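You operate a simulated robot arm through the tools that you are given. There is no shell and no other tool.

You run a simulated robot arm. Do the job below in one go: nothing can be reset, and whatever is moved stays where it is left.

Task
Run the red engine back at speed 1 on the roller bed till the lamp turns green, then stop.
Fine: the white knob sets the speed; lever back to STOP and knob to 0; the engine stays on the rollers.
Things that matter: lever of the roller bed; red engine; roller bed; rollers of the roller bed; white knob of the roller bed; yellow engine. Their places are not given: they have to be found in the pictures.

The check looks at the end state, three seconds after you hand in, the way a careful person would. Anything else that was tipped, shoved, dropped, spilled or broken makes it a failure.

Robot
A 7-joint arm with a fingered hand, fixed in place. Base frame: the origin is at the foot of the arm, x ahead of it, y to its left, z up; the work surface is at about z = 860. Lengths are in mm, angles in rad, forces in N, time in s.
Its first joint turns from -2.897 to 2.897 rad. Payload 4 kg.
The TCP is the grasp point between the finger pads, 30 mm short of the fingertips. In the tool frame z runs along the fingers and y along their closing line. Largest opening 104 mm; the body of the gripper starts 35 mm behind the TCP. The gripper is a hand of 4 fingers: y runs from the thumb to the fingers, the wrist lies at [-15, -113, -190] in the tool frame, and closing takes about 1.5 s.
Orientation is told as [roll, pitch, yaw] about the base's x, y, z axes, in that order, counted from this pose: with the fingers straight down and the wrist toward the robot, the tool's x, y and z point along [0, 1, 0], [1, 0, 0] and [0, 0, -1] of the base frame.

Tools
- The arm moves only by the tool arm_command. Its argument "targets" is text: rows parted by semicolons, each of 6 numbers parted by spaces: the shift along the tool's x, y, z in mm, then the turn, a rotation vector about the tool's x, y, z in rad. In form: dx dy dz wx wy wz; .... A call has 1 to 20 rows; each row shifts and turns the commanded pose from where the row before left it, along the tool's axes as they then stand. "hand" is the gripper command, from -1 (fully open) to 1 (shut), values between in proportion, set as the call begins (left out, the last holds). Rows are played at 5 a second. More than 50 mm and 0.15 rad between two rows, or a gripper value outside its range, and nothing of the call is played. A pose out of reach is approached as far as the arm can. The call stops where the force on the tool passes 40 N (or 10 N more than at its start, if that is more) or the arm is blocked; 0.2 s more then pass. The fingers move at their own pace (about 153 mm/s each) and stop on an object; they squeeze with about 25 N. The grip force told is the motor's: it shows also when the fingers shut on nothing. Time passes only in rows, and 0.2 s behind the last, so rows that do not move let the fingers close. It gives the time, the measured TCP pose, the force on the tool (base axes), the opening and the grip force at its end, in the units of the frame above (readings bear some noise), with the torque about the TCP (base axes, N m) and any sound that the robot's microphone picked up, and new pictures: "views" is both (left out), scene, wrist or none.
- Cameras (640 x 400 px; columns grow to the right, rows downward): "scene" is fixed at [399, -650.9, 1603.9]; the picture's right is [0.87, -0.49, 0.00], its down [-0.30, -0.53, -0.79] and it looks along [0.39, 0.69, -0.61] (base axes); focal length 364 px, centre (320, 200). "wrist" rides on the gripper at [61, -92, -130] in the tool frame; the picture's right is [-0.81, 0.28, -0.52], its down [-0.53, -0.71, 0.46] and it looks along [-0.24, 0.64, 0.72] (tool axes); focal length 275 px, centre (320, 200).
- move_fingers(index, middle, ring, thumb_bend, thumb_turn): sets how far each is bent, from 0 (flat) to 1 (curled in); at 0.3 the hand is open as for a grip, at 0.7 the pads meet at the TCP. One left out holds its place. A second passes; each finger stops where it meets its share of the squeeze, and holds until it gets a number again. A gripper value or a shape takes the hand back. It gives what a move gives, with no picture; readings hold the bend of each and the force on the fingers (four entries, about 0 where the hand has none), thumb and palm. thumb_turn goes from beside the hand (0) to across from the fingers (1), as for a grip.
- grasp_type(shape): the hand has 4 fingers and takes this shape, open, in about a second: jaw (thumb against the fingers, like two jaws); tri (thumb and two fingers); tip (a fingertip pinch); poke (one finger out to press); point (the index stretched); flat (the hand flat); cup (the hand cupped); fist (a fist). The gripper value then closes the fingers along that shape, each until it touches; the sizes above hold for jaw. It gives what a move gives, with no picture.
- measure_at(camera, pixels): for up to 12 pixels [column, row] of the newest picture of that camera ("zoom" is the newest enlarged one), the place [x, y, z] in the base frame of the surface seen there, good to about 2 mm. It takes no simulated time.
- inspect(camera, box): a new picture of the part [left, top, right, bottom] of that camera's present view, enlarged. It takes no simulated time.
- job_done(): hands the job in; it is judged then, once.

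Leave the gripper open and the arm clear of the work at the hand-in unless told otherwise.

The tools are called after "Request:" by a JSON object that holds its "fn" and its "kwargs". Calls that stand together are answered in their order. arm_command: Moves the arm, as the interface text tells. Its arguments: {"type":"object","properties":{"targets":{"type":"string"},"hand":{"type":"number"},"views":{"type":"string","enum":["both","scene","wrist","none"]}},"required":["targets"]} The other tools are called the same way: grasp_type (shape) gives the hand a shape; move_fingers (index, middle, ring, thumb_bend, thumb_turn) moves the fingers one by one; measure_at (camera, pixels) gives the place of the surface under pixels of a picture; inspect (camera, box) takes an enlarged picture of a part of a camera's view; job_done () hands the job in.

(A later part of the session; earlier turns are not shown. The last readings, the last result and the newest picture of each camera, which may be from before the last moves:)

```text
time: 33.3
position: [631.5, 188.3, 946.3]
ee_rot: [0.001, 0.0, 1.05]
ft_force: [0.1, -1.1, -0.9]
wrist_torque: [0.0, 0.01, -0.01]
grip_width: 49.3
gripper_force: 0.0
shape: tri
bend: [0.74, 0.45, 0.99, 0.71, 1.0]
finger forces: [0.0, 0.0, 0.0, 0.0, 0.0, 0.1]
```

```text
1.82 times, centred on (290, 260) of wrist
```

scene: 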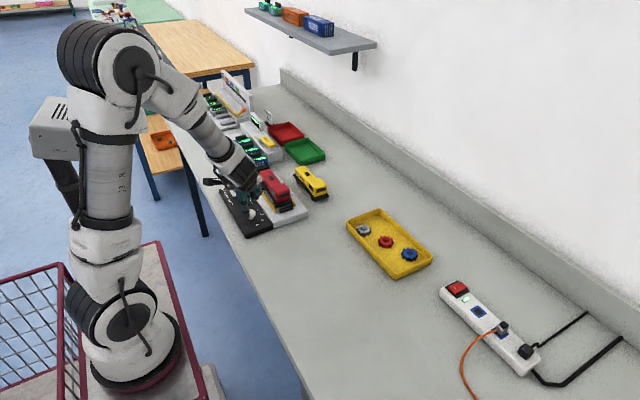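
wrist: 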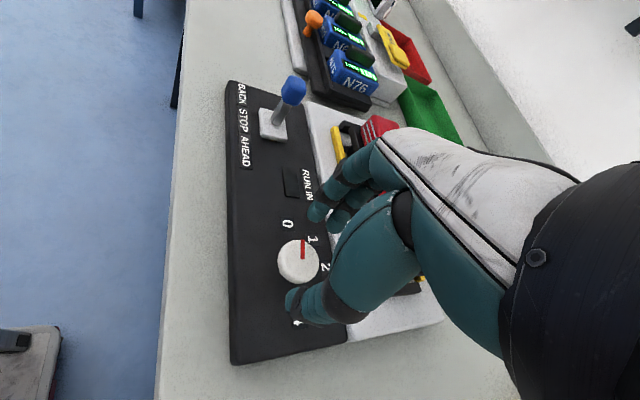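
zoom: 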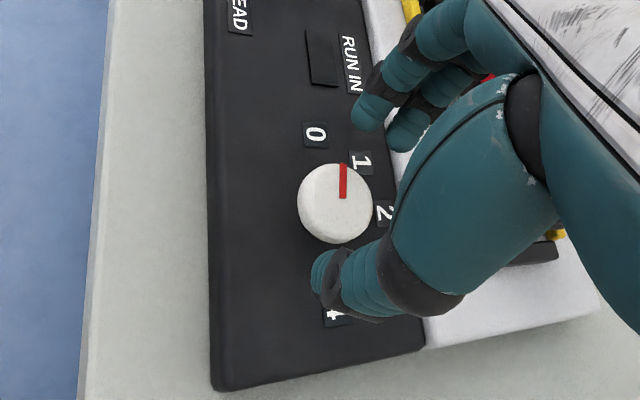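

The hand straddles the knob: thumb at its near side, fingers on the far side. I lower to z ≈ 916 and look again.

Request:
{"fn": "arm_command", "kwargs": {"targets": "0 0 10 0 0 0; 0 0 10 0 0 0; 0 0 9 0 0 0; 0 0 0 0 0 0", "views": "both"}}

Request:
{"fn": "inspect", "kwargs": {"camera": "scene", "box": [230, 180, 290, 240]}}

Request:
{"fn": "inspect", "kwargs": {"camera": "wrist", "box": [200, 180, 400, 360]}}

```text
time: 34.3
position: [631.6, 187.3, 917.2]
ee_rot: [0.0, 0.0, 1.048]
ft_force: [-0.2, -0.2, -0.6]
wrist_torque: [-0.01, -0.02, -0.02]
grip_width: 49.5
gripper_force: 0.0
shape: tri
bend: [0.74, 0.45, 0.99, 0.71, 1.0]
finger forces: [0.0, 0.1, 0.0, 0.0, 0.0, 0.0]
```

scene: 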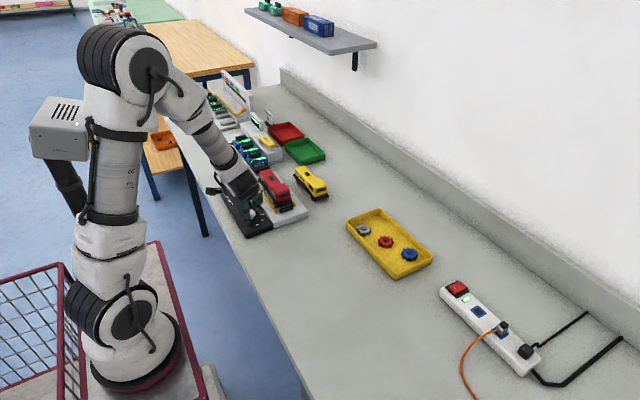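
wrist: 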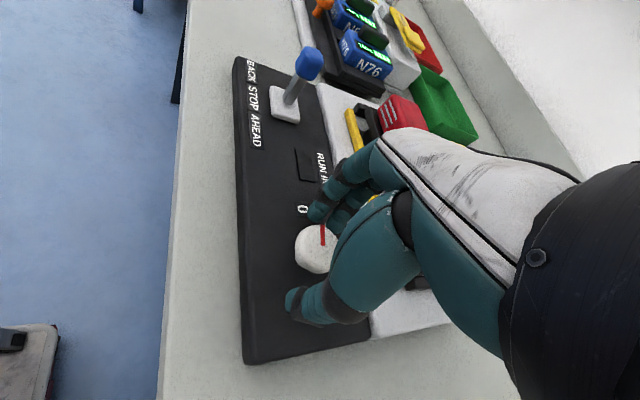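

```text
6.67 times, centred on (260, 210) of scene
```

zoom: 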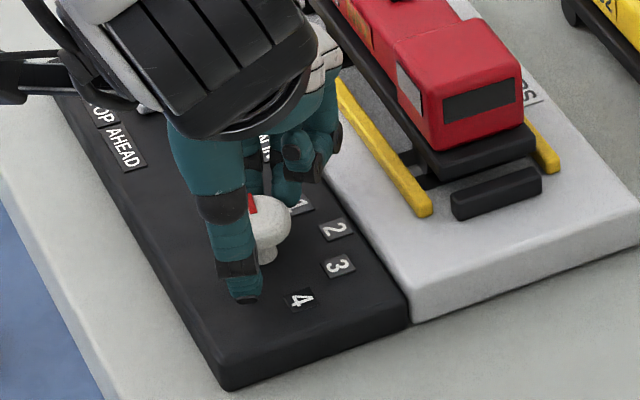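

```text
2.22 times, centred on (300, 270) of wrist
```

zoom: 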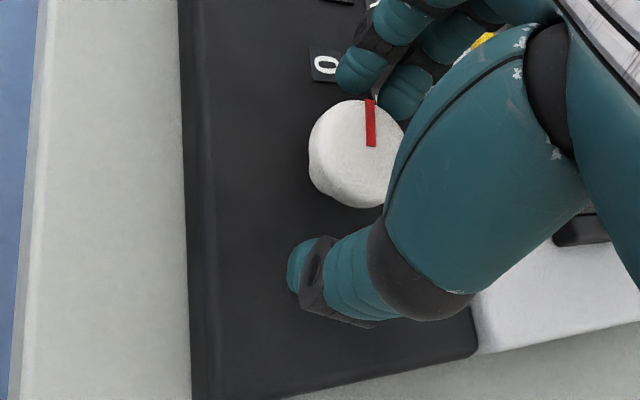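

In the picture the fingers are near the knob's far side and the thumb is farther off. I measure these gaps before closing.

Request:
{"fn": "measure_at", "kwargs": {"camera": "zoom", "pixels": [[360, 75], [360, 92], [340, 75], [405, 95], [400, 115], [295, 265], [300, 255], [325, 240], [345, 155], [370, 105], [350, 105], [345, 205]]}}

```text
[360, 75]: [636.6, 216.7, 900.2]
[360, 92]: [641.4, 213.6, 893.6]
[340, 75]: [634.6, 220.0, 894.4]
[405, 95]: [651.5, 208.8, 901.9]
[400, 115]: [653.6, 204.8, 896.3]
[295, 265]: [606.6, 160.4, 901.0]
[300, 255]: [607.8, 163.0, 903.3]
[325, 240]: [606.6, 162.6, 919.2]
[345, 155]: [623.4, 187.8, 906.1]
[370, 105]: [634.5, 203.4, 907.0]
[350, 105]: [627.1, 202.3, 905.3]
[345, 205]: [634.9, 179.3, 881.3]
```

Gaps are similar on both sides (about 10–12 mm). I close on the knob.

Request:
{"fn": "arm_command", "kwargs": {"targets": "0 0 0 0 0 0; 0 0 0 0 0 0; 0 0 0 0 0 0; 0 0 0 0 0 0; 0 0 0 0 0 0; 0 0 0 0 0 0; 0 0 0 0 0 0; 0 0 0 0 0 0", "hand": 1, "views": "both"}}

Request:
{"fn": "inspect", "kwargs": {"camera": "wrist", "box": [200, 180, 400, 360]}}

Request:
{"fn": "inspect", "kwargs": {"camera": "scene", "box": [230, 180, 290, 240]}}

```text
time: 36.1
position: [630.5, 188.1, 917.7]
ee_rot: [0.001, 0.002, 1.048]
ft_force: [-3.3, -3.1, -18.7]
wrist_torque: [-0.14, 0.1, -0.01]
grip_width: 20.3
gripper_force: 24.8
shape: tri
bend: [0.74, 0.58, 1.0, 0.74, 1.0]
finger forces: [12.0, 10.2, 0.1, 0.0, 25.8, 0.0]
```

scene: 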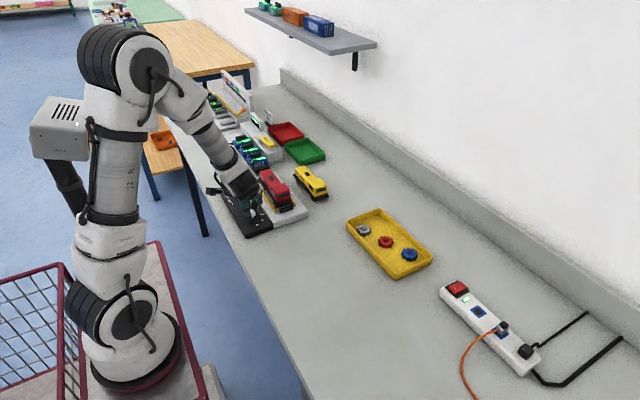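
wrist: 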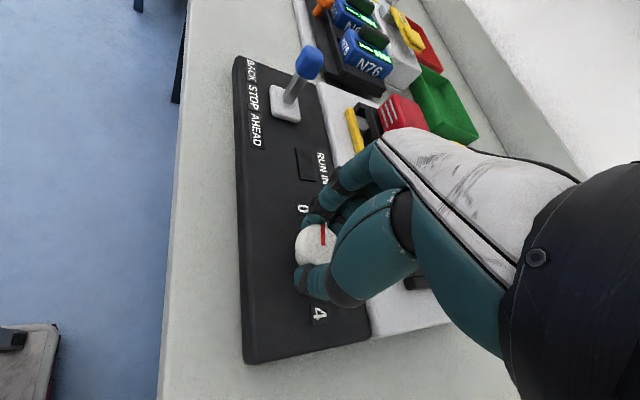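

```text
2.22 times, centred on (300, 270) of wrist
```

zoom: 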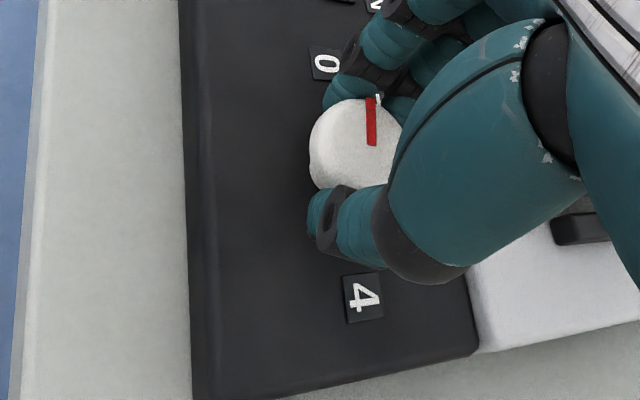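

```text
6.67 times, centred on (260, 210) of scene
```

zoom: 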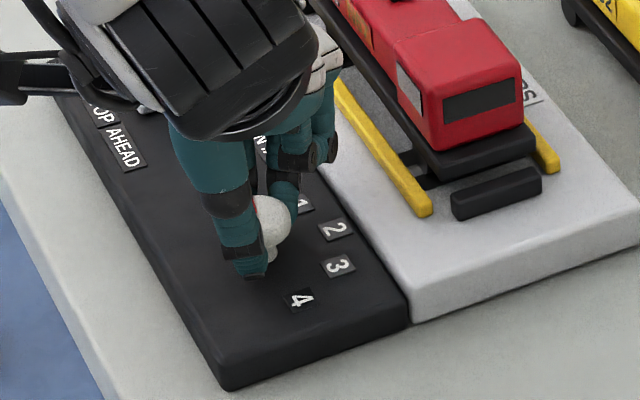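

The grip gives −18.7 N vertical force: the tips hook under the mushroom cap. I open, raise 6 mm and grip again on the rim.

Request:
{"fn": "arm_command", "kwargs": {"targets": "0 0 0 0 0 0; 0 0 0 0 0 0; 0 0 0 0 0 0; 0 0 -6 0 0 0; 0 0 0 0 0 0", "hand": 0.04, "views": "none"}}

Request:
{"fn": "arm_command", "kwargs": {"targets": "0 0 0 0 0 0; 0 0 0 0 0 0; 0 0 0 0 0 0; 0 0 0 0 0 0; 0 0 0 0 0 0; 0 0 0 0 0 0; 0 0 0 0 0 0; 0 0 0 0 0 0", "hand": 1, "views": "wrist"}}

Request:
{"fn": "inspect", "kwargs": {"camera": "wrist", "box": [200, 180, 400, 360]}}

```text
time: 37.3
position: [630.8, 189.1, 923.4]
ee_rot: [0.001, -0.002, 1.048]
ft_force: [-0.3, -0.4, -0.6]
wrist_torque: [0.0, -0.01, 0.02]
grip_width: 49.6
gripper_force: 0.0
shape: tri
bend: [0.74, 0.45, 0.99, 0.71, 1.0]
finger forces: [0.0, 0.0, 0.1, 0.1, 0.0, 0.0]
```

```text
time: 39.1
position: [630.1, 187.5, 922.3]
ee_rot: [-0.001, 0.0, 1.05]
ft_force: [0.6, -0.3, 7.3]
wrist_torque: [0.0, 0.0, -0.01]
grip_width: 23.1
gripper_force: 25.1
shape: tri
bend: [0.74, 0.56, 1.0, 0.74, 1.0]
finger forces: [11.5, 10.2, 0.1, 0.0, 22.6, 0.1]
```

wrist: 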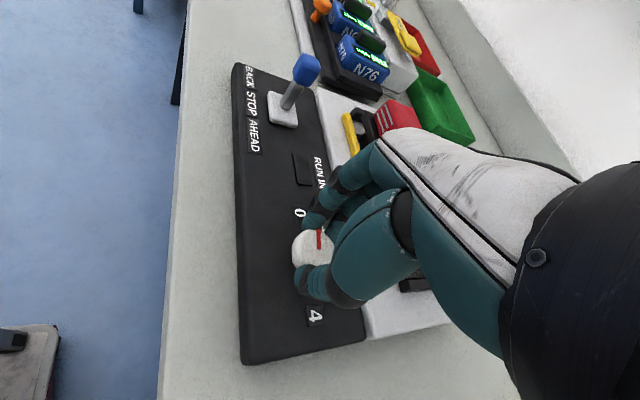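

```text
2.22 times, centred on (300, 270) of wrist
```

zoom: 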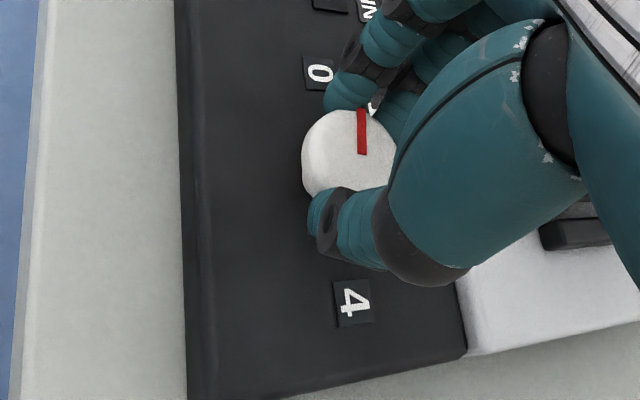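

Only +7 N now with a firm 25 N grip. I turn clockwise by 0.35 rad first and check that the mark follows.

Request:
{"fn": "arm_command", "kwargs": {"targets": "0 0 0 0 0 0.07; 0 0 0 0 0 0.07; 0 0 0 0 0 0.07; 0 0 0 0 0 0.07; 0 0 0 0 0 0.07; 0 0 0 0 0 0", "views": "both"}}

Request:
{"fn": "inspect", "kwargs": {"camera": "wrist", "box": [200, 180, 400, 360]}}

Request:
{"fn": "inspect", "kwargs": {"camera": "scene", "box": [230, 180, 290, 240]}}

```text
time: 40.5
position: [629.1, 187.4, 922.7]
ee_rot: [0.001, 0.0, 0.699]
ft_force: [-3.2, 4.3, 6.8]
wrist_torque: [0.15, 0.05, 0.01]
grip_width: 22.6
gripper_force: 25.3
shape: tri
bend: [0.74, 0.56, 1.0, 0.75, 1.0]
finger forces: [13.6, 8.9, 0.1, 0.0, 22.8, 0.1]
```

scene: 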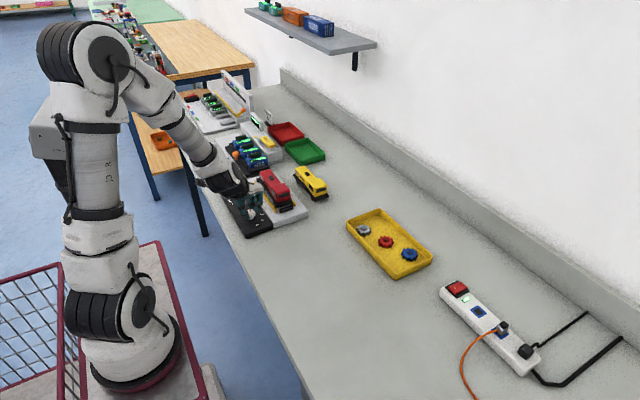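
wrist: 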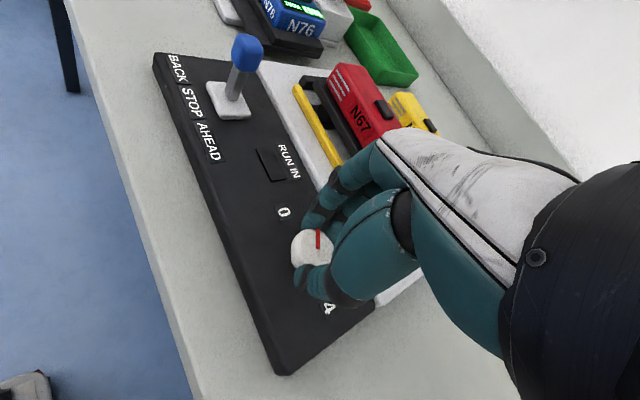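

```text
2.22 times, centred on (300, 270) of wrist
```

zoom: 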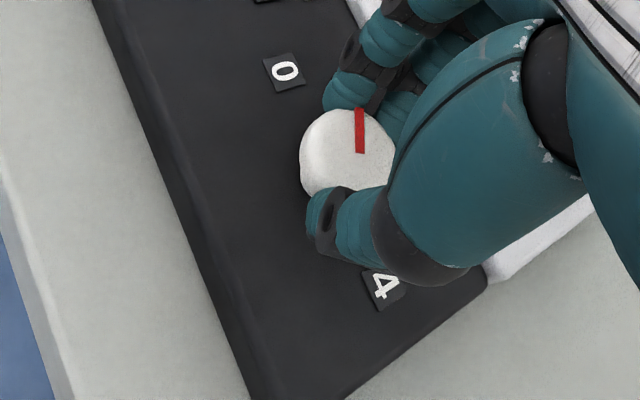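

```text
6.67 times, centred on (260, 210) of scene
```

zoom: 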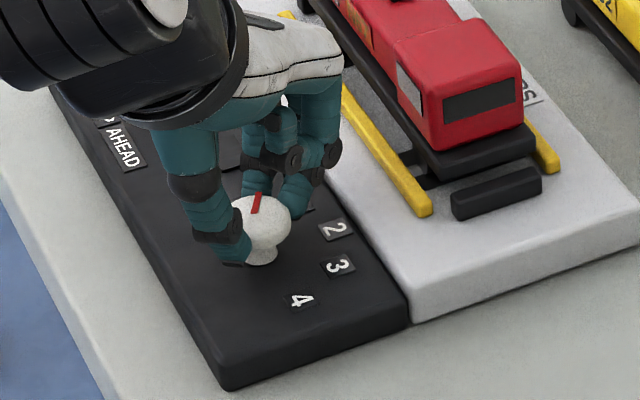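

The mark turns with the hand (halfway). The elbow swung left, so I check its distance to the box before going on.

Request:
{"fn": "measure_at", "kwargs": {"camera": "scene", "pixels": [[112, 62], [80, 130], [98, 160], [72, 100], [45, 125], [55, 115], [100, 110], [75, 160]]}}

Request:
{"fn": "inspect", "kwargs": {"camera": "scene", "box": [0, 20, 200, 260]}}

```text
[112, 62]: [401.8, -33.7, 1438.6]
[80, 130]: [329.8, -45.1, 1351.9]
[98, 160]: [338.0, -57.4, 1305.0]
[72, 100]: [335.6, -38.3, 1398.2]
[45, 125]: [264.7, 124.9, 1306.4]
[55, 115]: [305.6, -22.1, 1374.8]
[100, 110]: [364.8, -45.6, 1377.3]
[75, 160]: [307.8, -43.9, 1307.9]
```

```text
1.67 times, centred on (100, 140) of scene
```

zoom: 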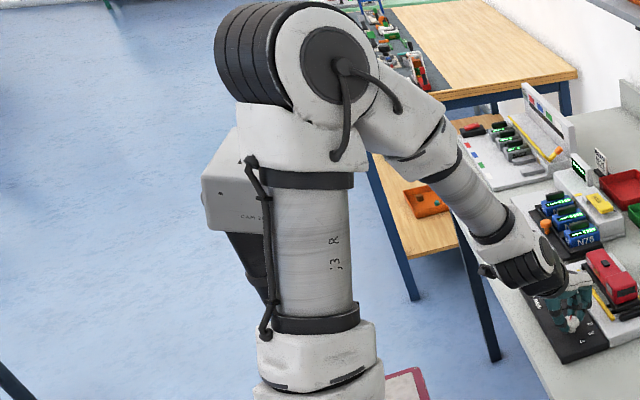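

The arm is about 50 mm clear of the box. I turn the remaining 0.35 rad.

Request:
{"fn": "arm_command", "kwargs": {"targets": "0 0 0 0 0 0.07; 0 0 0 0 0 0.07; 0 0 0 0 0 0.07; 0 0 0 0 0 0.07; 0 0 0 0 0 0.07; 0 0 0 0 0 0", "views": "both"}}

Request:
{"fn": "inspect", "kwargs": {"camera": "scene", "box": [230, 180, 290, 240]}}

Request:
{"fn": "inspect", "kwargs": {"camera": "wrist", "box": [200, 180, 400, 360]}}

Request:
{"fn": "measure_at", "kwargs": {"camera": "zoom", "pixels": [[358, 112], [360, 150], [345, 155], [320, 150], [350, 115]]}}

```text
time: 41.9
position: [629.2, 188.8, 921.4]
ee_rot: [0.001, -0.001, 0.35]
ft_force: [-2.8, 1.1, 14.5]
wrist_torque: [0.08, 0.06, 0.01]
grip_width: 22.8
gripper_force: 24.7
shape: tri
bend: [0.74, 0.56, 1.0, 0.75, 1.0]
finger forces: [13.6, 11.0, 0.0, 0.0, 26.9, 0.0]
```

scene: 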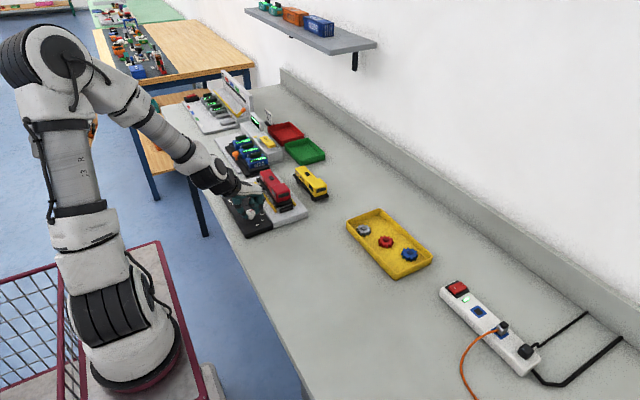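
wrist: 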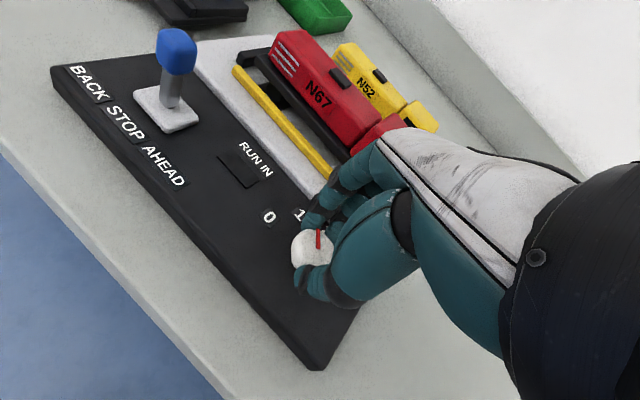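

```text
6.67 times, centred on (260, 210) of scene
```

zoom: 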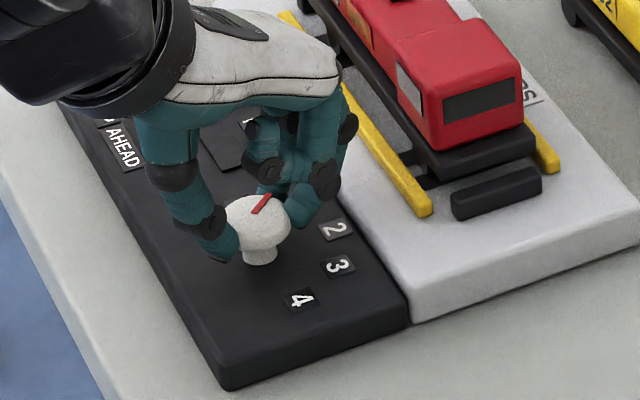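

```text
2.22 times, centred on (300, 270) of wrist
```

zoom: 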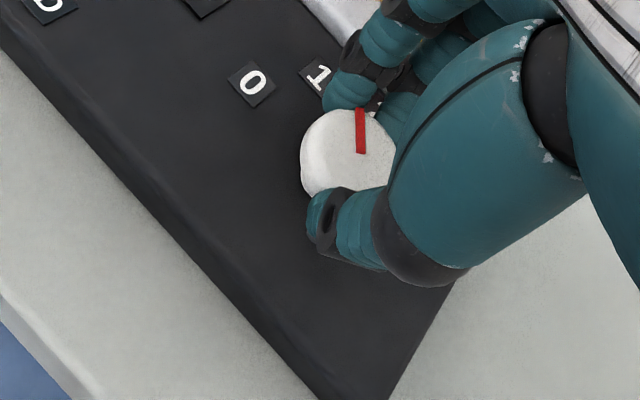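

```text
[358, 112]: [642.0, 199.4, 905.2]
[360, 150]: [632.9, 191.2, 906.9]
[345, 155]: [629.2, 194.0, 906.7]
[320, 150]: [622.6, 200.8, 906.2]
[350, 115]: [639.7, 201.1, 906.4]
```

The mark now points at 42°, which is label 1 (41°). I open and lift straight up.

Request:
{"fn": "arm_command", "kwargs": {"targets": "0 0 0 0 0 0; 0 0 0 0 0 0; 0 0 0 0 0 0; 0 0 0 0 0 0; 0 0 -15 0 0 0; 0 0 -25 0 0 0; 0 0 -40 0 0 0; 0 0 -40 0 0 0; 0 0 0 0 0 0", "hand": -0.1, "views": "both"}}

Request:
{"fn": "inspect", "kwargs": {"camera": "wrist", "box": [60, 100, 340, 380]}}

```text
time: 43.9
position: [628.2, 190.6, 1040.5]
ee_rot: [0.0, 0.001, 0.35]
ft_force: [-0.1, -0.8, -1.0]
wrist_torque: [-0.02, 0.01, -0.02]
grip_width: 56.9
gripper_force: 0.1
shape: tri
bend: [0.74, 0.43, 0.99, 0.67, 1.0]
finger forces: [0.0, 0.0, 0.0, 0.0, 0.0, 0.0]
```

scene: 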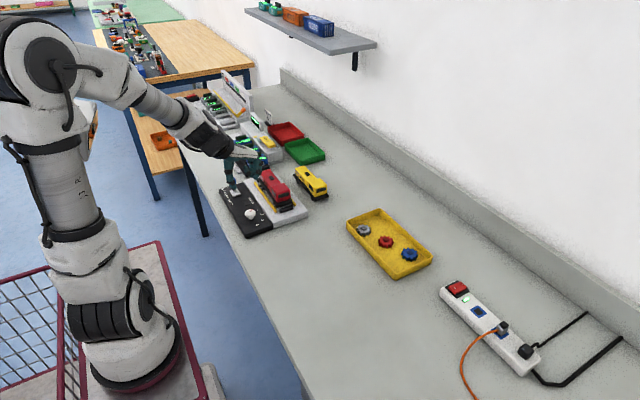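
wrist: 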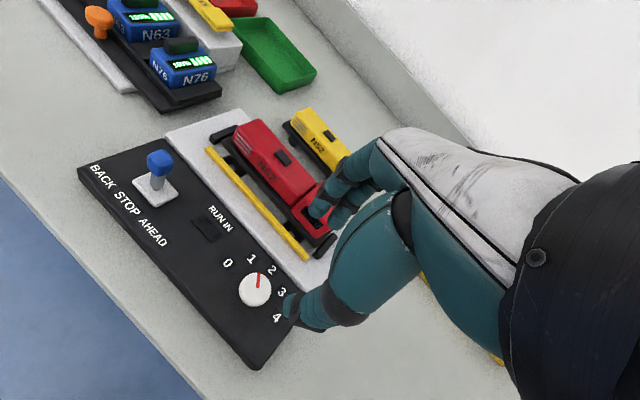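

```text
1.43 times, centred on (200, 240) of wrist
```

zoom: 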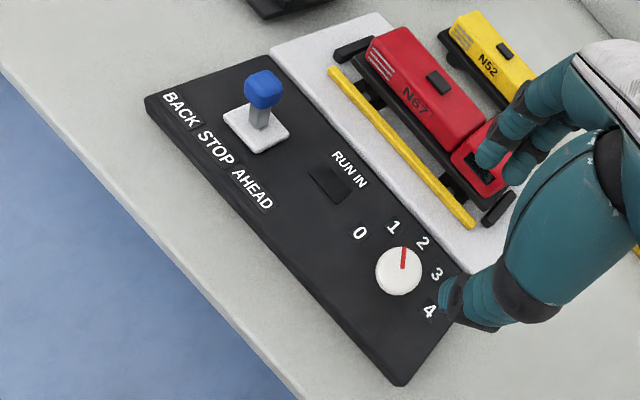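

I verify the mark's angle by measuring the mark and the labels again.

Request:
{"fn": "inspect", "kwargs": {"camera": "wrist", "box": [200, 230, 310, 340]}}

Request:
{"fn": "measure_at", "kwargs": {"camera": "zoom", "pixels": [[310, 205], [305, 250], [308, 225], [300, 235], [255, 255], [345, 250], [300, 215], [290, 290], [285, 145], [350, 175], [185, 160], [380, 240]]}}

```text
3.64 times, centred on (255, 285) of wrist
```

zoom: 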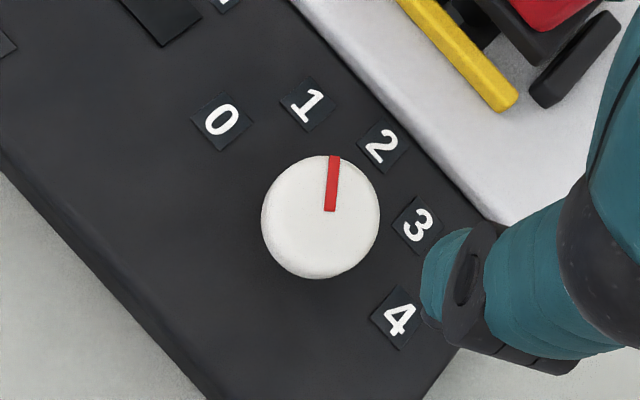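

```text
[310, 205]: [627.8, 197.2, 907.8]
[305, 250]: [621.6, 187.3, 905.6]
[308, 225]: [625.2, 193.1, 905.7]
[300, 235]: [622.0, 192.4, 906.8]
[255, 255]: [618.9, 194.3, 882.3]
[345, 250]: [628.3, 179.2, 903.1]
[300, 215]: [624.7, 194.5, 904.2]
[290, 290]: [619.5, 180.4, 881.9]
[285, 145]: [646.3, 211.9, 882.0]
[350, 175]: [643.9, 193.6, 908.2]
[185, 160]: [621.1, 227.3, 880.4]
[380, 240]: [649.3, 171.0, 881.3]
```

Request:
{"fn": "measure_at", "kwargs": {"camera": "zoom", "pixels": [[333, 160], [331, 207], [321, 215], [263, 218], [379, 212], [325, 157], [318, 275], [308, 105], [382, 148], [222, 120], [417, 225], [400, 318]]}}

```text
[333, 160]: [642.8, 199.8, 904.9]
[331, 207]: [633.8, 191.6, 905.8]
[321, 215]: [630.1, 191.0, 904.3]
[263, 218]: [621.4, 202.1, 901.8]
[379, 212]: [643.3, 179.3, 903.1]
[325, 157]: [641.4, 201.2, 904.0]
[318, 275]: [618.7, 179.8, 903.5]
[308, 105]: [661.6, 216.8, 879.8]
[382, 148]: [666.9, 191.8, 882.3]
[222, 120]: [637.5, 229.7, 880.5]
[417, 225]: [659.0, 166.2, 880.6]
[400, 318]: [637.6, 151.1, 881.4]
```

Mark at 42.3°, label 1 at 40.7°: the knob is set to 1. Now the lever: I zoom on it from both cameras to get its size and the label positions.

Request:
{"fn": "inspect", "kwargs": {"camera": "wrist", "box": [70, 130, 210, 260]}}

Request:
{"fn": "measure_at", "kwargs": {"camera": "zoom", "pixels": [[350, 115], [325, 90], [380, 90], [350, 70], [330, 130], [375, 125], [345, 160], [345, 190], [295, 180], [400, 190], [350, 240], [330, 150]]}}

Request:
{"fn": "measure_at", "kwargs": {"camera": "zoom", "pixels": [[145, 160], [240, 270], [340, 370], [190, 215], [290, 320], [110, 120], [570, 320], [500, 300]]}}

```text
3.08 times, centred on (140, 195) of wrist
```

zoom: 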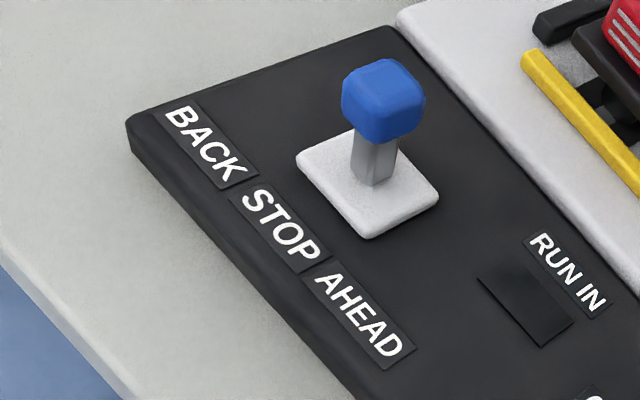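

```text
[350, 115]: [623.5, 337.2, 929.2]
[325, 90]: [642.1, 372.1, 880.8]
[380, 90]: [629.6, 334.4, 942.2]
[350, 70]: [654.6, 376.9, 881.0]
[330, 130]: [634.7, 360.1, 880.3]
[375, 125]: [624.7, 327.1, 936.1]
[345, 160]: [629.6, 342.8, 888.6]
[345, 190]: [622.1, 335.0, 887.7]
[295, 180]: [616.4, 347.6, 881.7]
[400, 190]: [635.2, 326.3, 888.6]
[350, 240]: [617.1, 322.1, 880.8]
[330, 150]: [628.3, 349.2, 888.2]
```

```text
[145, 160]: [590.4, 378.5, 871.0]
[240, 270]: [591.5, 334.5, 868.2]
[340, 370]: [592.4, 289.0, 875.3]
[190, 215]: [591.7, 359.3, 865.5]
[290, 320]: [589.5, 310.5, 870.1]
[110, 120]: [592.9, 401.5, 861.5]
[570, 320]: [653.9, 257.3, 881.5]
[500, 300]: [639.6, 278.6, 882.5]
```

Request:
{"fn": "measure_at", "kwargs": {"camera": "zoom", "pixels": [[348, 88], [372, 68], [400, 65], [418, 95], [375, 100], [400, 120], [385, 138], [352, 128], [370, 150], [370, 175], [358, 165], [392, 160]]}}

Request:
{"fn": "inspect", "kwargs": {"camera": "scene", "box": [210, 165, 260, 205]}}

Request:
{"fn": "measure_at", "kwargs": {"camera": "zoom", "pixels": [[220, 130], [240, 130], [260, 130], [240, 150], [230, 170], [240, 175], [240, 200], [240, 230], [225, 245], [255, 245]]}}

```text
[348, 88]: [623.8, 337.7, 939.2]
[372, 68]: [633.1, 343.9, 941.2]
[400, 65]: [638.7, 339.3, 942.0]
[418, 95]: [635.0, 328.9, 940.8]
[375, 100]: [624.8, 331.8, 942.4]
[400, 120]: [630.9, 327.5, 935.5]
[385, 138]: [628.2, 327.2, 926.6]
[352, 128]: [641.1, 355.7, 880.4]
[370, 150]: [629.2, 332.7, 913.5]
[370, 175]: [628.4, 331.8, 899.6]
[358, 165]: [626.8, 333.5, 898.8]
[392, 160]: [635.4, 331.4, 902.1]
```

```text
10.00 times, centred on (235, 185) of scene
```

zoom: 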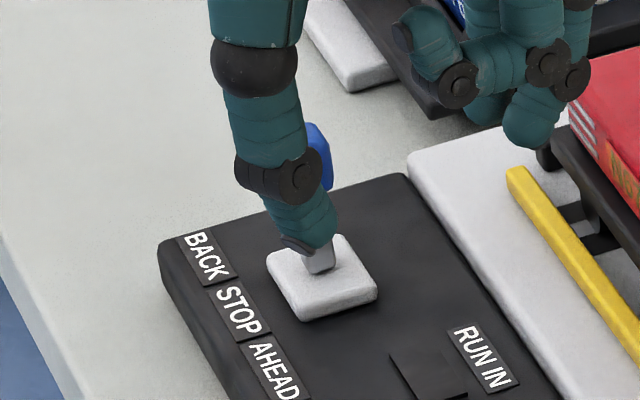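

```text
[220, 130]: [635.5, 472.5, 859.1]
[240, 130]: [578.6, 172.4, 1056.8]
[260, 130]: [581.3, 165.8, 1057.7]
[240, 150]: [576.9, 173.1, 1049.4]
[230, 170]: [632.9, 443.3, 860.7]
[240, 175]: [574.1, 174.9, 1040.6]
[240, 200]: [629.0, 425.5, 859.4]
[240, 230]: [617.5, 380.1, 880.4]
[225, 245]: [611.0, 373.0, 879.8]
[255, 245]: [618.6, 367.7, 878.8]
```

The blue lever knob spans x 623–640, y 326–344, top z 942.5, standing upright; BACK lies toward +y. I'll cage it between thumb (−y side) and fingers (+y side): yaw to about 1.45, then move over the lever at z ≈ 1040 while watching the elbow.

Request:
{"fn": "arm_command", "kwargs": {"targets": "0 0 0 0 0 -0.1375; 0 0 0 0 0 -0.1375; 0 0 0 0 0 -0.1375; 0 0 0 0 0 -0.1375; 0 0 0 0 0 -0.1375; 0 0 0 0 0 -0.1375; 0 0 0 0 0 -0.1375; 0 0 0 0 0 -0.1375; 3.6 36.1 0 0 0 0; 3.6 36.1 0 0 0 0; 3.6 36.1 0 0 0 0; 3.6 36.1 0 0 0 0; 0 0 0 0 0 0; 0 0 0 0 0 0", "hand": 0.04, "views": "both"}}

Request:
{"fn": "inspect", "kwargs": {"camera": "scene", "box": [0, 20, 320, 240]}}

Request:
{"fn": "measure_at", "kwargs": {"camera": "scene", "pixels": [[45, 125], [40, 130], [45, 150]]}}

```text
time: 46.9
position: [660.8, 330.6, 1022.6]
ee_rot: [0.008, 0.035, 1.239]
ft_force: [0.8, 0.1, 0.7]
wrist_torque: [0.01, -0.01, 0.01]
grip_width: 50.1
gripper_force: 0.1
shape: tri
bend: [0.74, 0.45, 0.99, 0.7, 1.0]
finger forces: [0.0, 0.0, 0.0, 0.0, 0.1, 0.0]
out of reach, approached as far as the arm can: row 2, 3, 4
```

scene: 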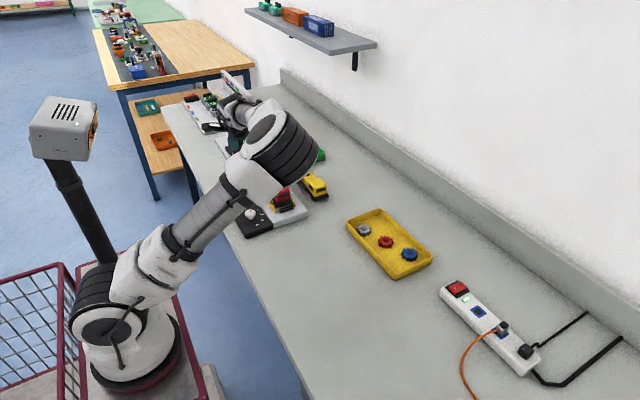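
wrist: 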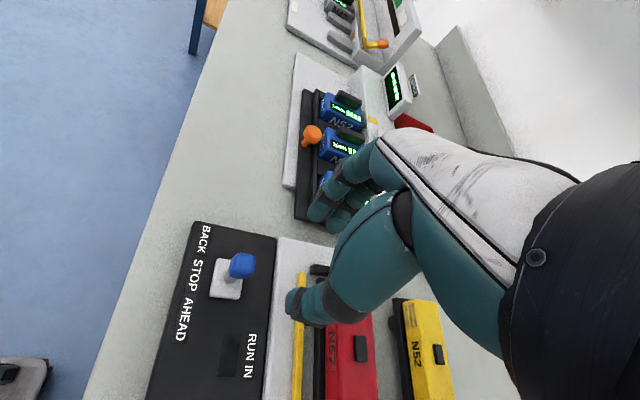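

```text
1.82 times, centred on (160, 130) of scene
```

zoom: 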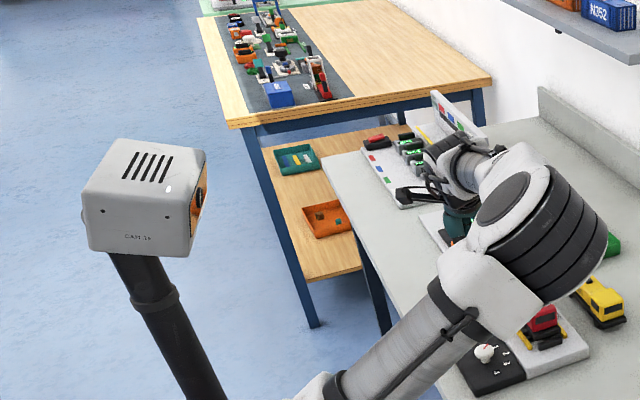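

```text
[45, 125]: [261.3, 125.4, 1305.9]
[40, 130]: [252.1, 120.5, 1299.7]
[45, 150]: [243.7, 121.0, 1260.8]
```

The arm hit a joint limit while yawing and swung its elbow to the right, over the bench. I check that the elbow is clear of the engines and that nothing moved.

Request:
{"fn": "measure_at", "kwargs": {"camera": "scene", "pixels": [[265, 130], [290, 150], [305, 140], [240, 180], [260, 190], [210, 220], [280, 200], [312, 185], [250, 215], [245, 160], [300, 165], [275, 180]]}}

Request:
{"fn": "inspect", "kwargs": {"camera": "scene", "box": [200, 100, 340, 250]}}

Request:
{"fn": "inspect", "kwargs": {"camera": "wrist", "box": [130, 200, 460, 400]}}

```text
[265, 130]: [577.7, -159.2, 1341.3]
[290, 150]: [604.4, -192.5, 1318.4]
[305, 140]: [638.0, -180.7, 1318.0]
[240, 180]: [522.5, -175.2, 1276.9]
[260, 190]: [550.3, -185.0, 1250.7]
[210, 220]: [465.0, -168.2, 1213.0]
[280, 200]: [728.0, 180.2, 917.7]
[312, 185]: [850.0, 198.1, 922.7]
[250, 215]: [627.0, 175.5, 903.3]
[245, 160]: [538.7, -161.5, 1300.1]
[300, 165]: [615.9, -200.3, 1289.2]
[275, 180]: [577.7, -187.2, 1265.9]
```

```text
2.67 times, centred on (270, 175) of scene
```

zoom: 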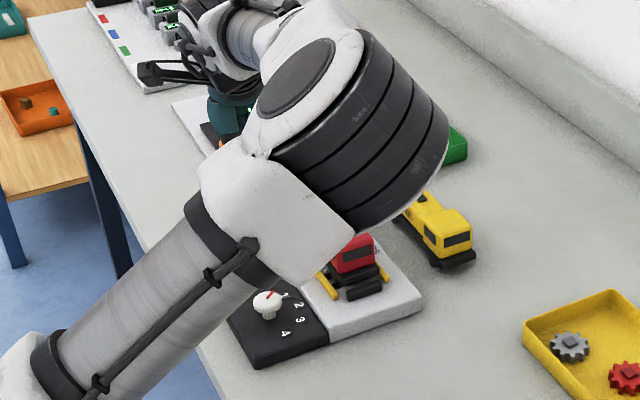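

```text
1.94 times, centred on (295, 300) of wrist
```

zoom: 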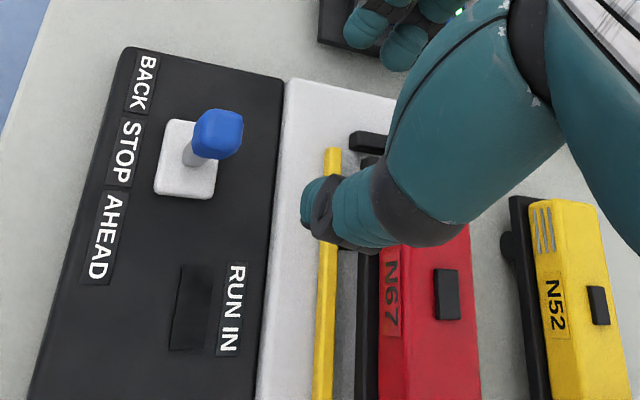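

Elbow is at about (600, −170, 1300): high and well away from everything, and also away from the camera box. Engines, knob and lever are undisturbed. From this posture I level the hand and move over the lever: x −30, y +4.

Request:
{"fn": "arm_command", "kwargs": {"targets": "10 -2 0 -0.035 -0.008 0; 10 -2 0 0 0 0; 9.8 -1.6 0 0 0 0; 0 0 0 0 0 0; 0 0 0 0 0 0", "views": "both"}}

Request:
{"fn": "inspect", "kwargs": {"camera": "wrist", "box": [130, 180, 400, 400]}}

```text
time: 48.1
position: [632.8, 335.4, 1024.1]
ee_rot: [-0.002, 0.0, 1.238]
ft_force: [-0.1, -0.1, 0.5]
wrist_torque: [0.01, -0.02, 0.03]
grip_width: 50.2
gripper_force: 0.0
shape: tri
bend: [0.74, 0.45, 0.99, 0.7, 1.0]
finger forces: [0.0, 0.1, 0.0, 0.0, 0.1, 0.1]
```

scene: 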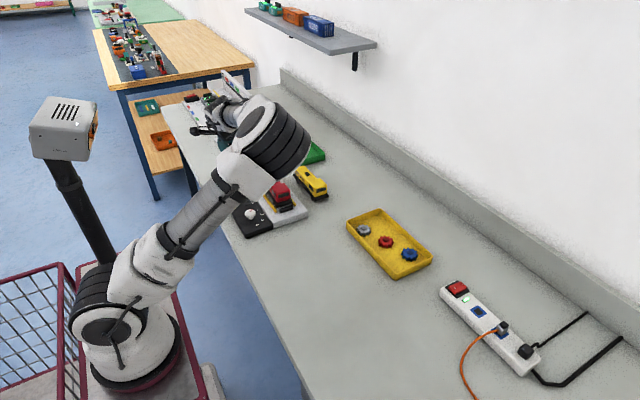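
wrist: 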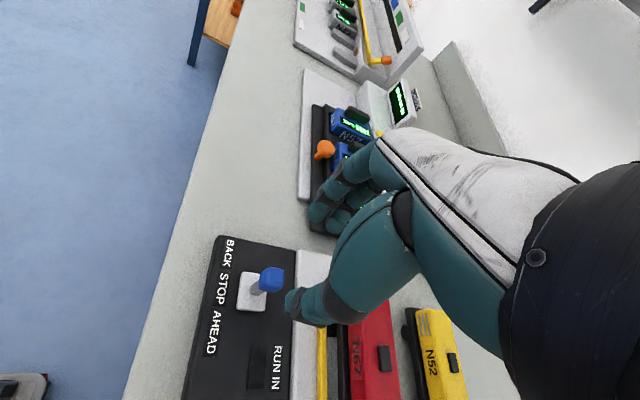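

```text
1.82 times, centred on (265, 290) of wrist
```

zoom: 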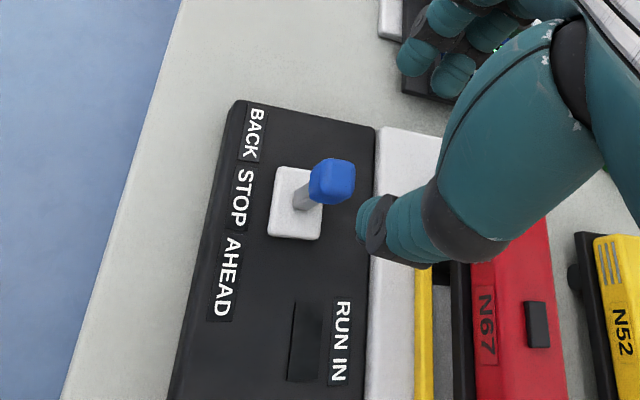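

Level and over the lever. I lower to z ≈ 982, tips still above the lever, and check alignment.

Request:
{"fn": "arm_command", "kwargs": {"targets": "1.5 -0.6 14 0 0 0; 0 0 14 0 0 0; 0 0 14 0 0 0; 0 0 0 0 0 0", "views": "both"}}

Request:
{"fn": "inspect", "kwargs": {"camera": "wrist", "box": [160, 180, 400, 380]}}

Request:
{"fn": "measure_at", "kwargs": {"camera": "zoom", "pixels": [[330, 215], [345, 200], [325, 235], [360, 270], [375, 260], [365, 280], [430, 85], [450, 110], [400, 75], [330, 195], [350, 220], [380, 240]]}}

```text
time: 49.1
position: [630.0, 334.0, 982.0]
ee_rot: [-0.001, 0.0, 1.239]
ft_force: [-0.2, -0.4, -0.4]
wrist_torque: [-0.03, 0.01, 0.01]
grip_width: 50.0
gripper_force: 0.0
shape: tri
bend: [0.74, 0.45, 0.99, 0.7, 1.0]
finger forces: [0.0, 0.0, 0.0, 0.0, 0.1, 0.0]
```

scene: 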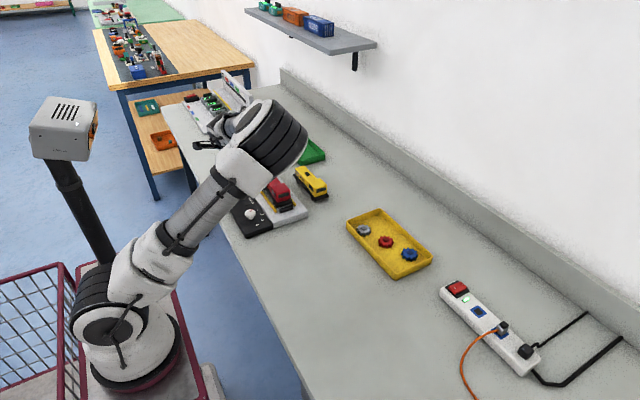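
wrist: 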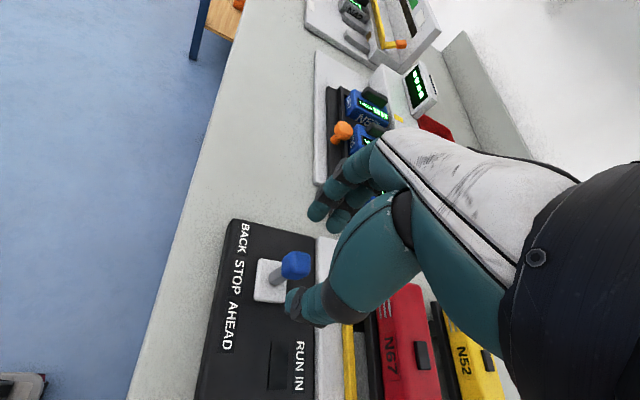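

```text
2.00 times, centred on (280, 280) of wrist
```

zoom: 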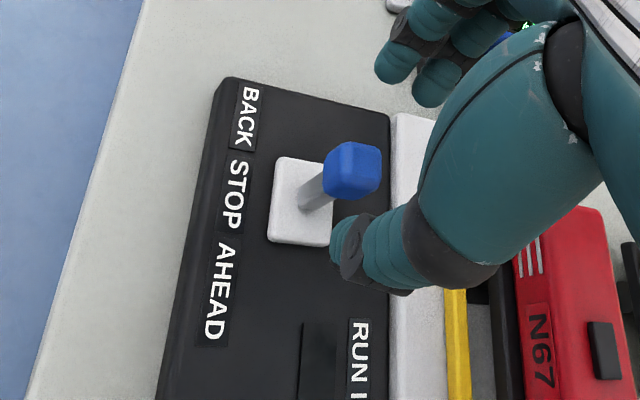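

```text
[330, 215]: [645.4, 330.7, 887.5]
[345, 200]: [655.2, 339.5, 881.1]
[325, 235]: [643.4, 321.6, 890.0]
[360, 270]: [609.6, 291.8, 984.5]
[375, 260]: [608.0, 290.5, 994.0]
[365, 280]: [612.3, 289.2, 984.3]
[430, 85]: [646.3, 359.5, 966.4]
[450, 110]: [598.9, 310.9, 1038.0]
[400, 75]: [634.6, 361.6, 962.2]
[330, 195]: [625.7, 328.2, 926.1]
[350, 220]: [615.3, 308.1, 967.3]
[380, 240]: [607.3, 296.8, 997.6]
```

Thumb at about −29 and fingers at +28 mm along the closing line, lever knob centred between. I lower to z ≈ 946.

Request:
{"fn": "arm_command", "kwargs": {"targets": "0 0 12 0 0 0; 0 0 12 0 0 0; 0 0 12 0 0 0; 0 0 0 0 0 0", "views": "both"}}

Request:
{"fn": "inspect", "kwargs": {"camera": "wrist", "box": [180, 160, 420, 380]}}

```text
time: 50.1
position: [631.6, 334.1, 947.0]
ee_rot: [0.0, 0.0, 1.238]
ft_force: [0.7, -0.2, -0.2]
wrist_torque: [-0.04, -0.03, 0.0]
grip_width: 50.3
gripper_force: 0.0
shape: tri
bend: [0.74, 0.45, 0.99, 0.7, 1.0]
finger forces: [0.1, 0.0, 0.1, 0.0, 0.0, 0.0]
```

scene: 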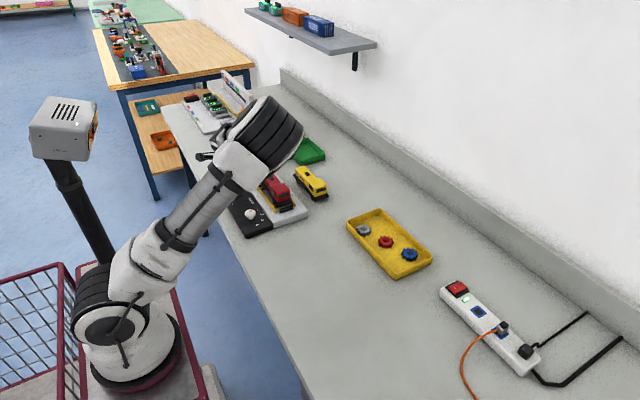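
wrist: 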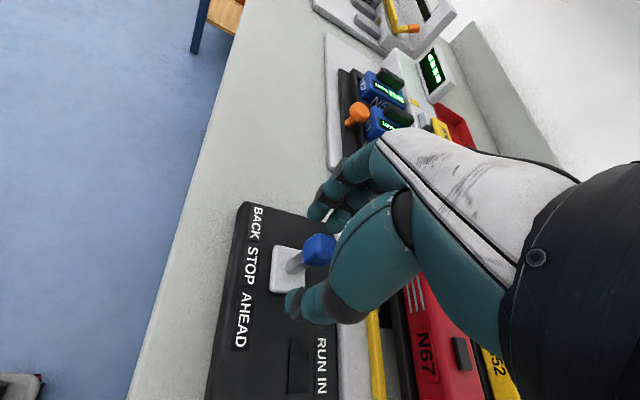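

```text
1.82 times, centred on (300, 270) of wrist
```

zoom: 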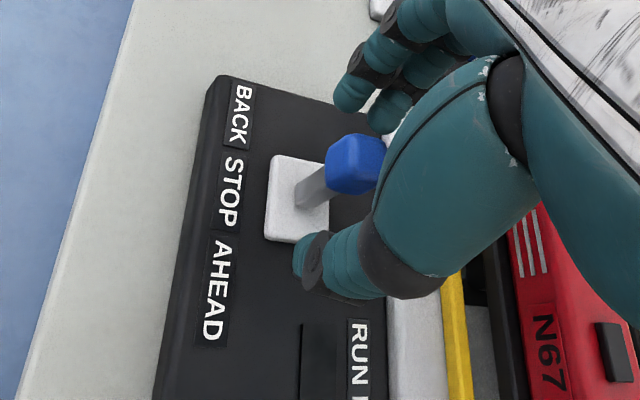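

The cage surrounds the lever and the lamp (dark) is visible at (300,365) in the wrist view. I now push toward +y (BACK) with the thumb, first 16 mm in 4 mm rows.

Request:
{"fn": "arm_command", "kwargs": {"targets": "1.3 3.78 0 0 0 0; 1.3 3.78 0 0 0 0; 1.3 3.78 0 0 0 0; 1.3 3.78 0 0 0 0; 0 0 0 0 0 0", "views": "wrist"}}

Request:
{"fn": "inspect", "kwargs": {"camera": "wrist", "box": [180, 160, 420, 400]}}

```text
time: 51.3
position: [631.6, 349.4, 945.5]
ee_rot: [-0.002, 0.0, 1.239]
ft_force: [0.8, -0.4, 0.0]
wrist_torque: [0.0, 0.03, -0.01]
grip_width: 50.1
gripper_force: 0.1
shape: tri
bend: [0.74, 0.45, 0.99, 0.7, 1.0]
finger forces: [0.1, 0.0, 0.1, 0.1, 0.2, 0.1]
```

wrist: 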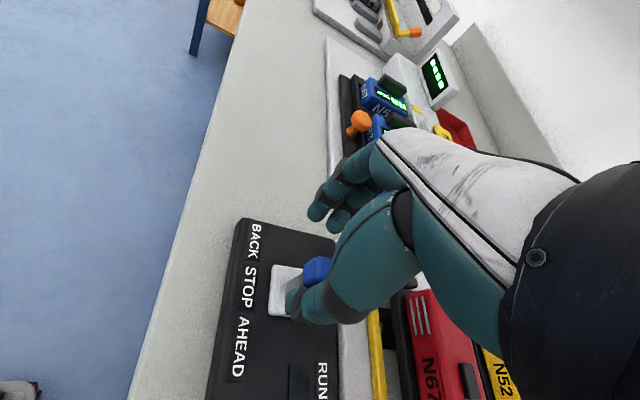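

```text
1.67 times, centred on (300, 280) of wrist
```

zoom: 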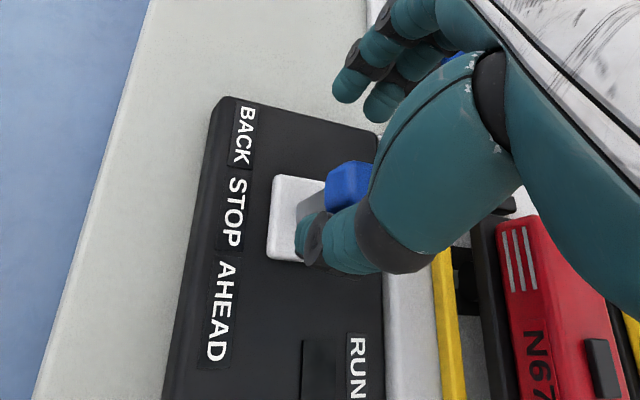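

The thumb is just touching the lever knob (thumb force 0.2). I push 9 mm further.

Request:
{"fn": "arm_command", "kwargs": {"targets": "0.98 2.84 0 0 0 0; 0.98 2.84 0 0 0 0; 0.98 2.84 0 0 0 0; 0 0 0 0 0 0", "views": "wrist"}}

Request:
{"fn": "inspect", "kwargs": {"camera": "wrist", "box": [180, 160, 420, 400]}}

```text
time: 52.3
position: [631.6, 359.3, 945.7]
ee_rot: [-0.002, 0.0, 1.24]
ft_force: [0.0, 0.4, -0.4]
wrist_torque: [0.01, 0.02, 0.0]
grip_width: 50.2
gripper_force: 0.1
shape: tri
bend: [0.74, 0.45, 0.99, 0.7, 1.0]
finger forces: [0.1, 0.0, 0.0, 0.0, 0.0, 0.0]
```

wrist: 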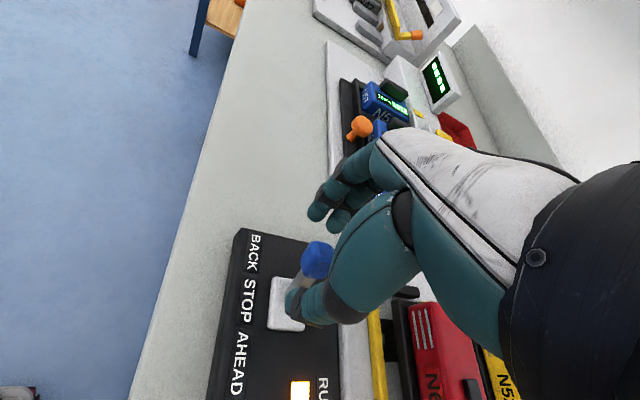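

```text
1.67 times, centred on (300, 280) of wrist
```

zoom: 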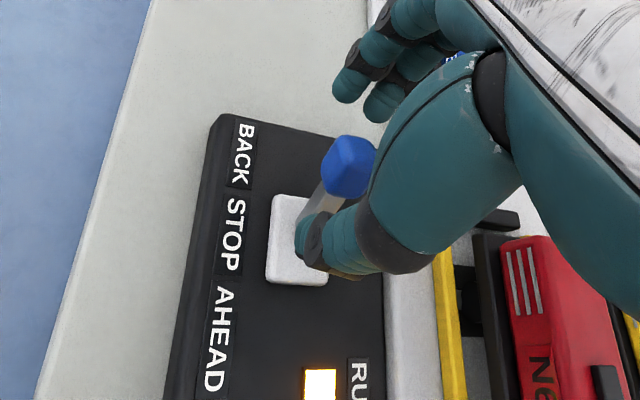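

The lever has snapped over to BACK and the lamp glows amber. I wait two seconds at a time, watching the lamp at (300,390) in the wrist view.

Request:
{"fn": "arm_command", "kwargs": {"targets": "0 0 0 0 0 0; 0 0 0 0 0 0; 0 0 0 0 0 0; 0 0 0 0 0 0; 0 0 0 0 0 0; 0 0 0 0 0 0", "views": "both"}}

Request:
{"fn": "inspect", "kwargs": {"camera": "wrist", "box": [240, 200, 480, 400]}}

Request:
{"fn": "inspect", "kwargs": {"camera": "scene", "box": [220, 150, 320, 240]}}

```text
time: 53.7
position: [630.6, 358.7, 945.5]
ee_rot: [-0.003, 0.0, 1.24]
ft_force: [-0.6, -0.2, 0.0]
wrist_torque: [0.03, -0.01, 0.01]
grip_width: 49.9
gripper_force: 0.0
shape: tri
bend: [0.74, 0.45, 0.99, 0.7, 1.0]
finger forces: [0.0, 0.1, 0.0, 0.1, 0.0, 0.0]
```

scene: 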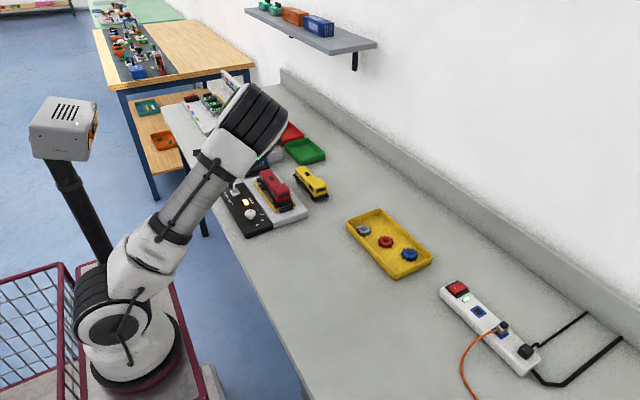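
wrist: 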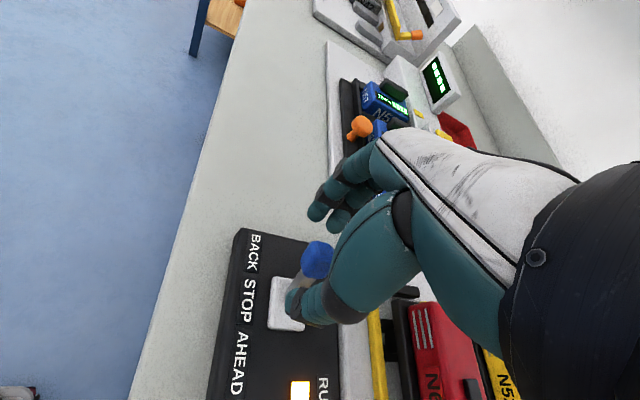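

```text
2.00 times, centred on (360, 300) of wrist
```

zoom: 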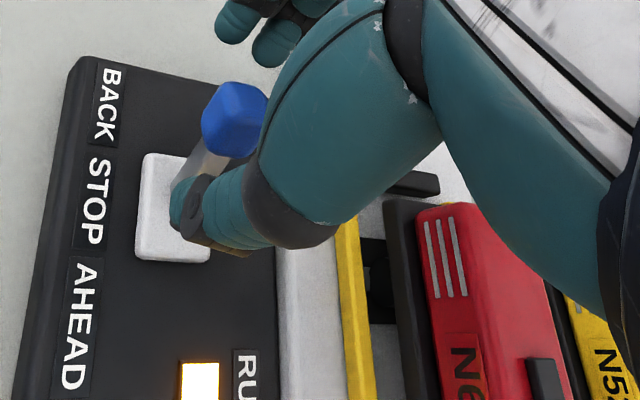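

```text
4.44 times, centred on (270, 195) of scene
```

zoom: 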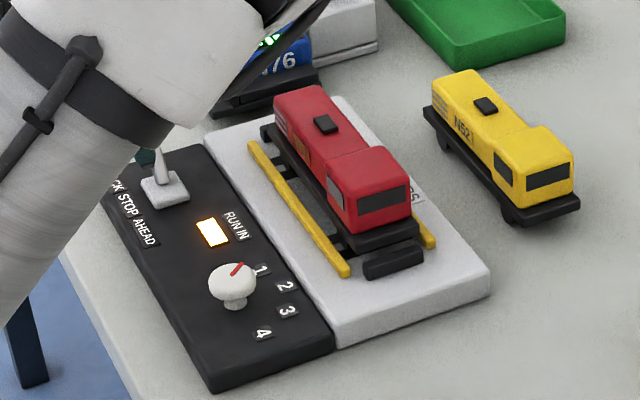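

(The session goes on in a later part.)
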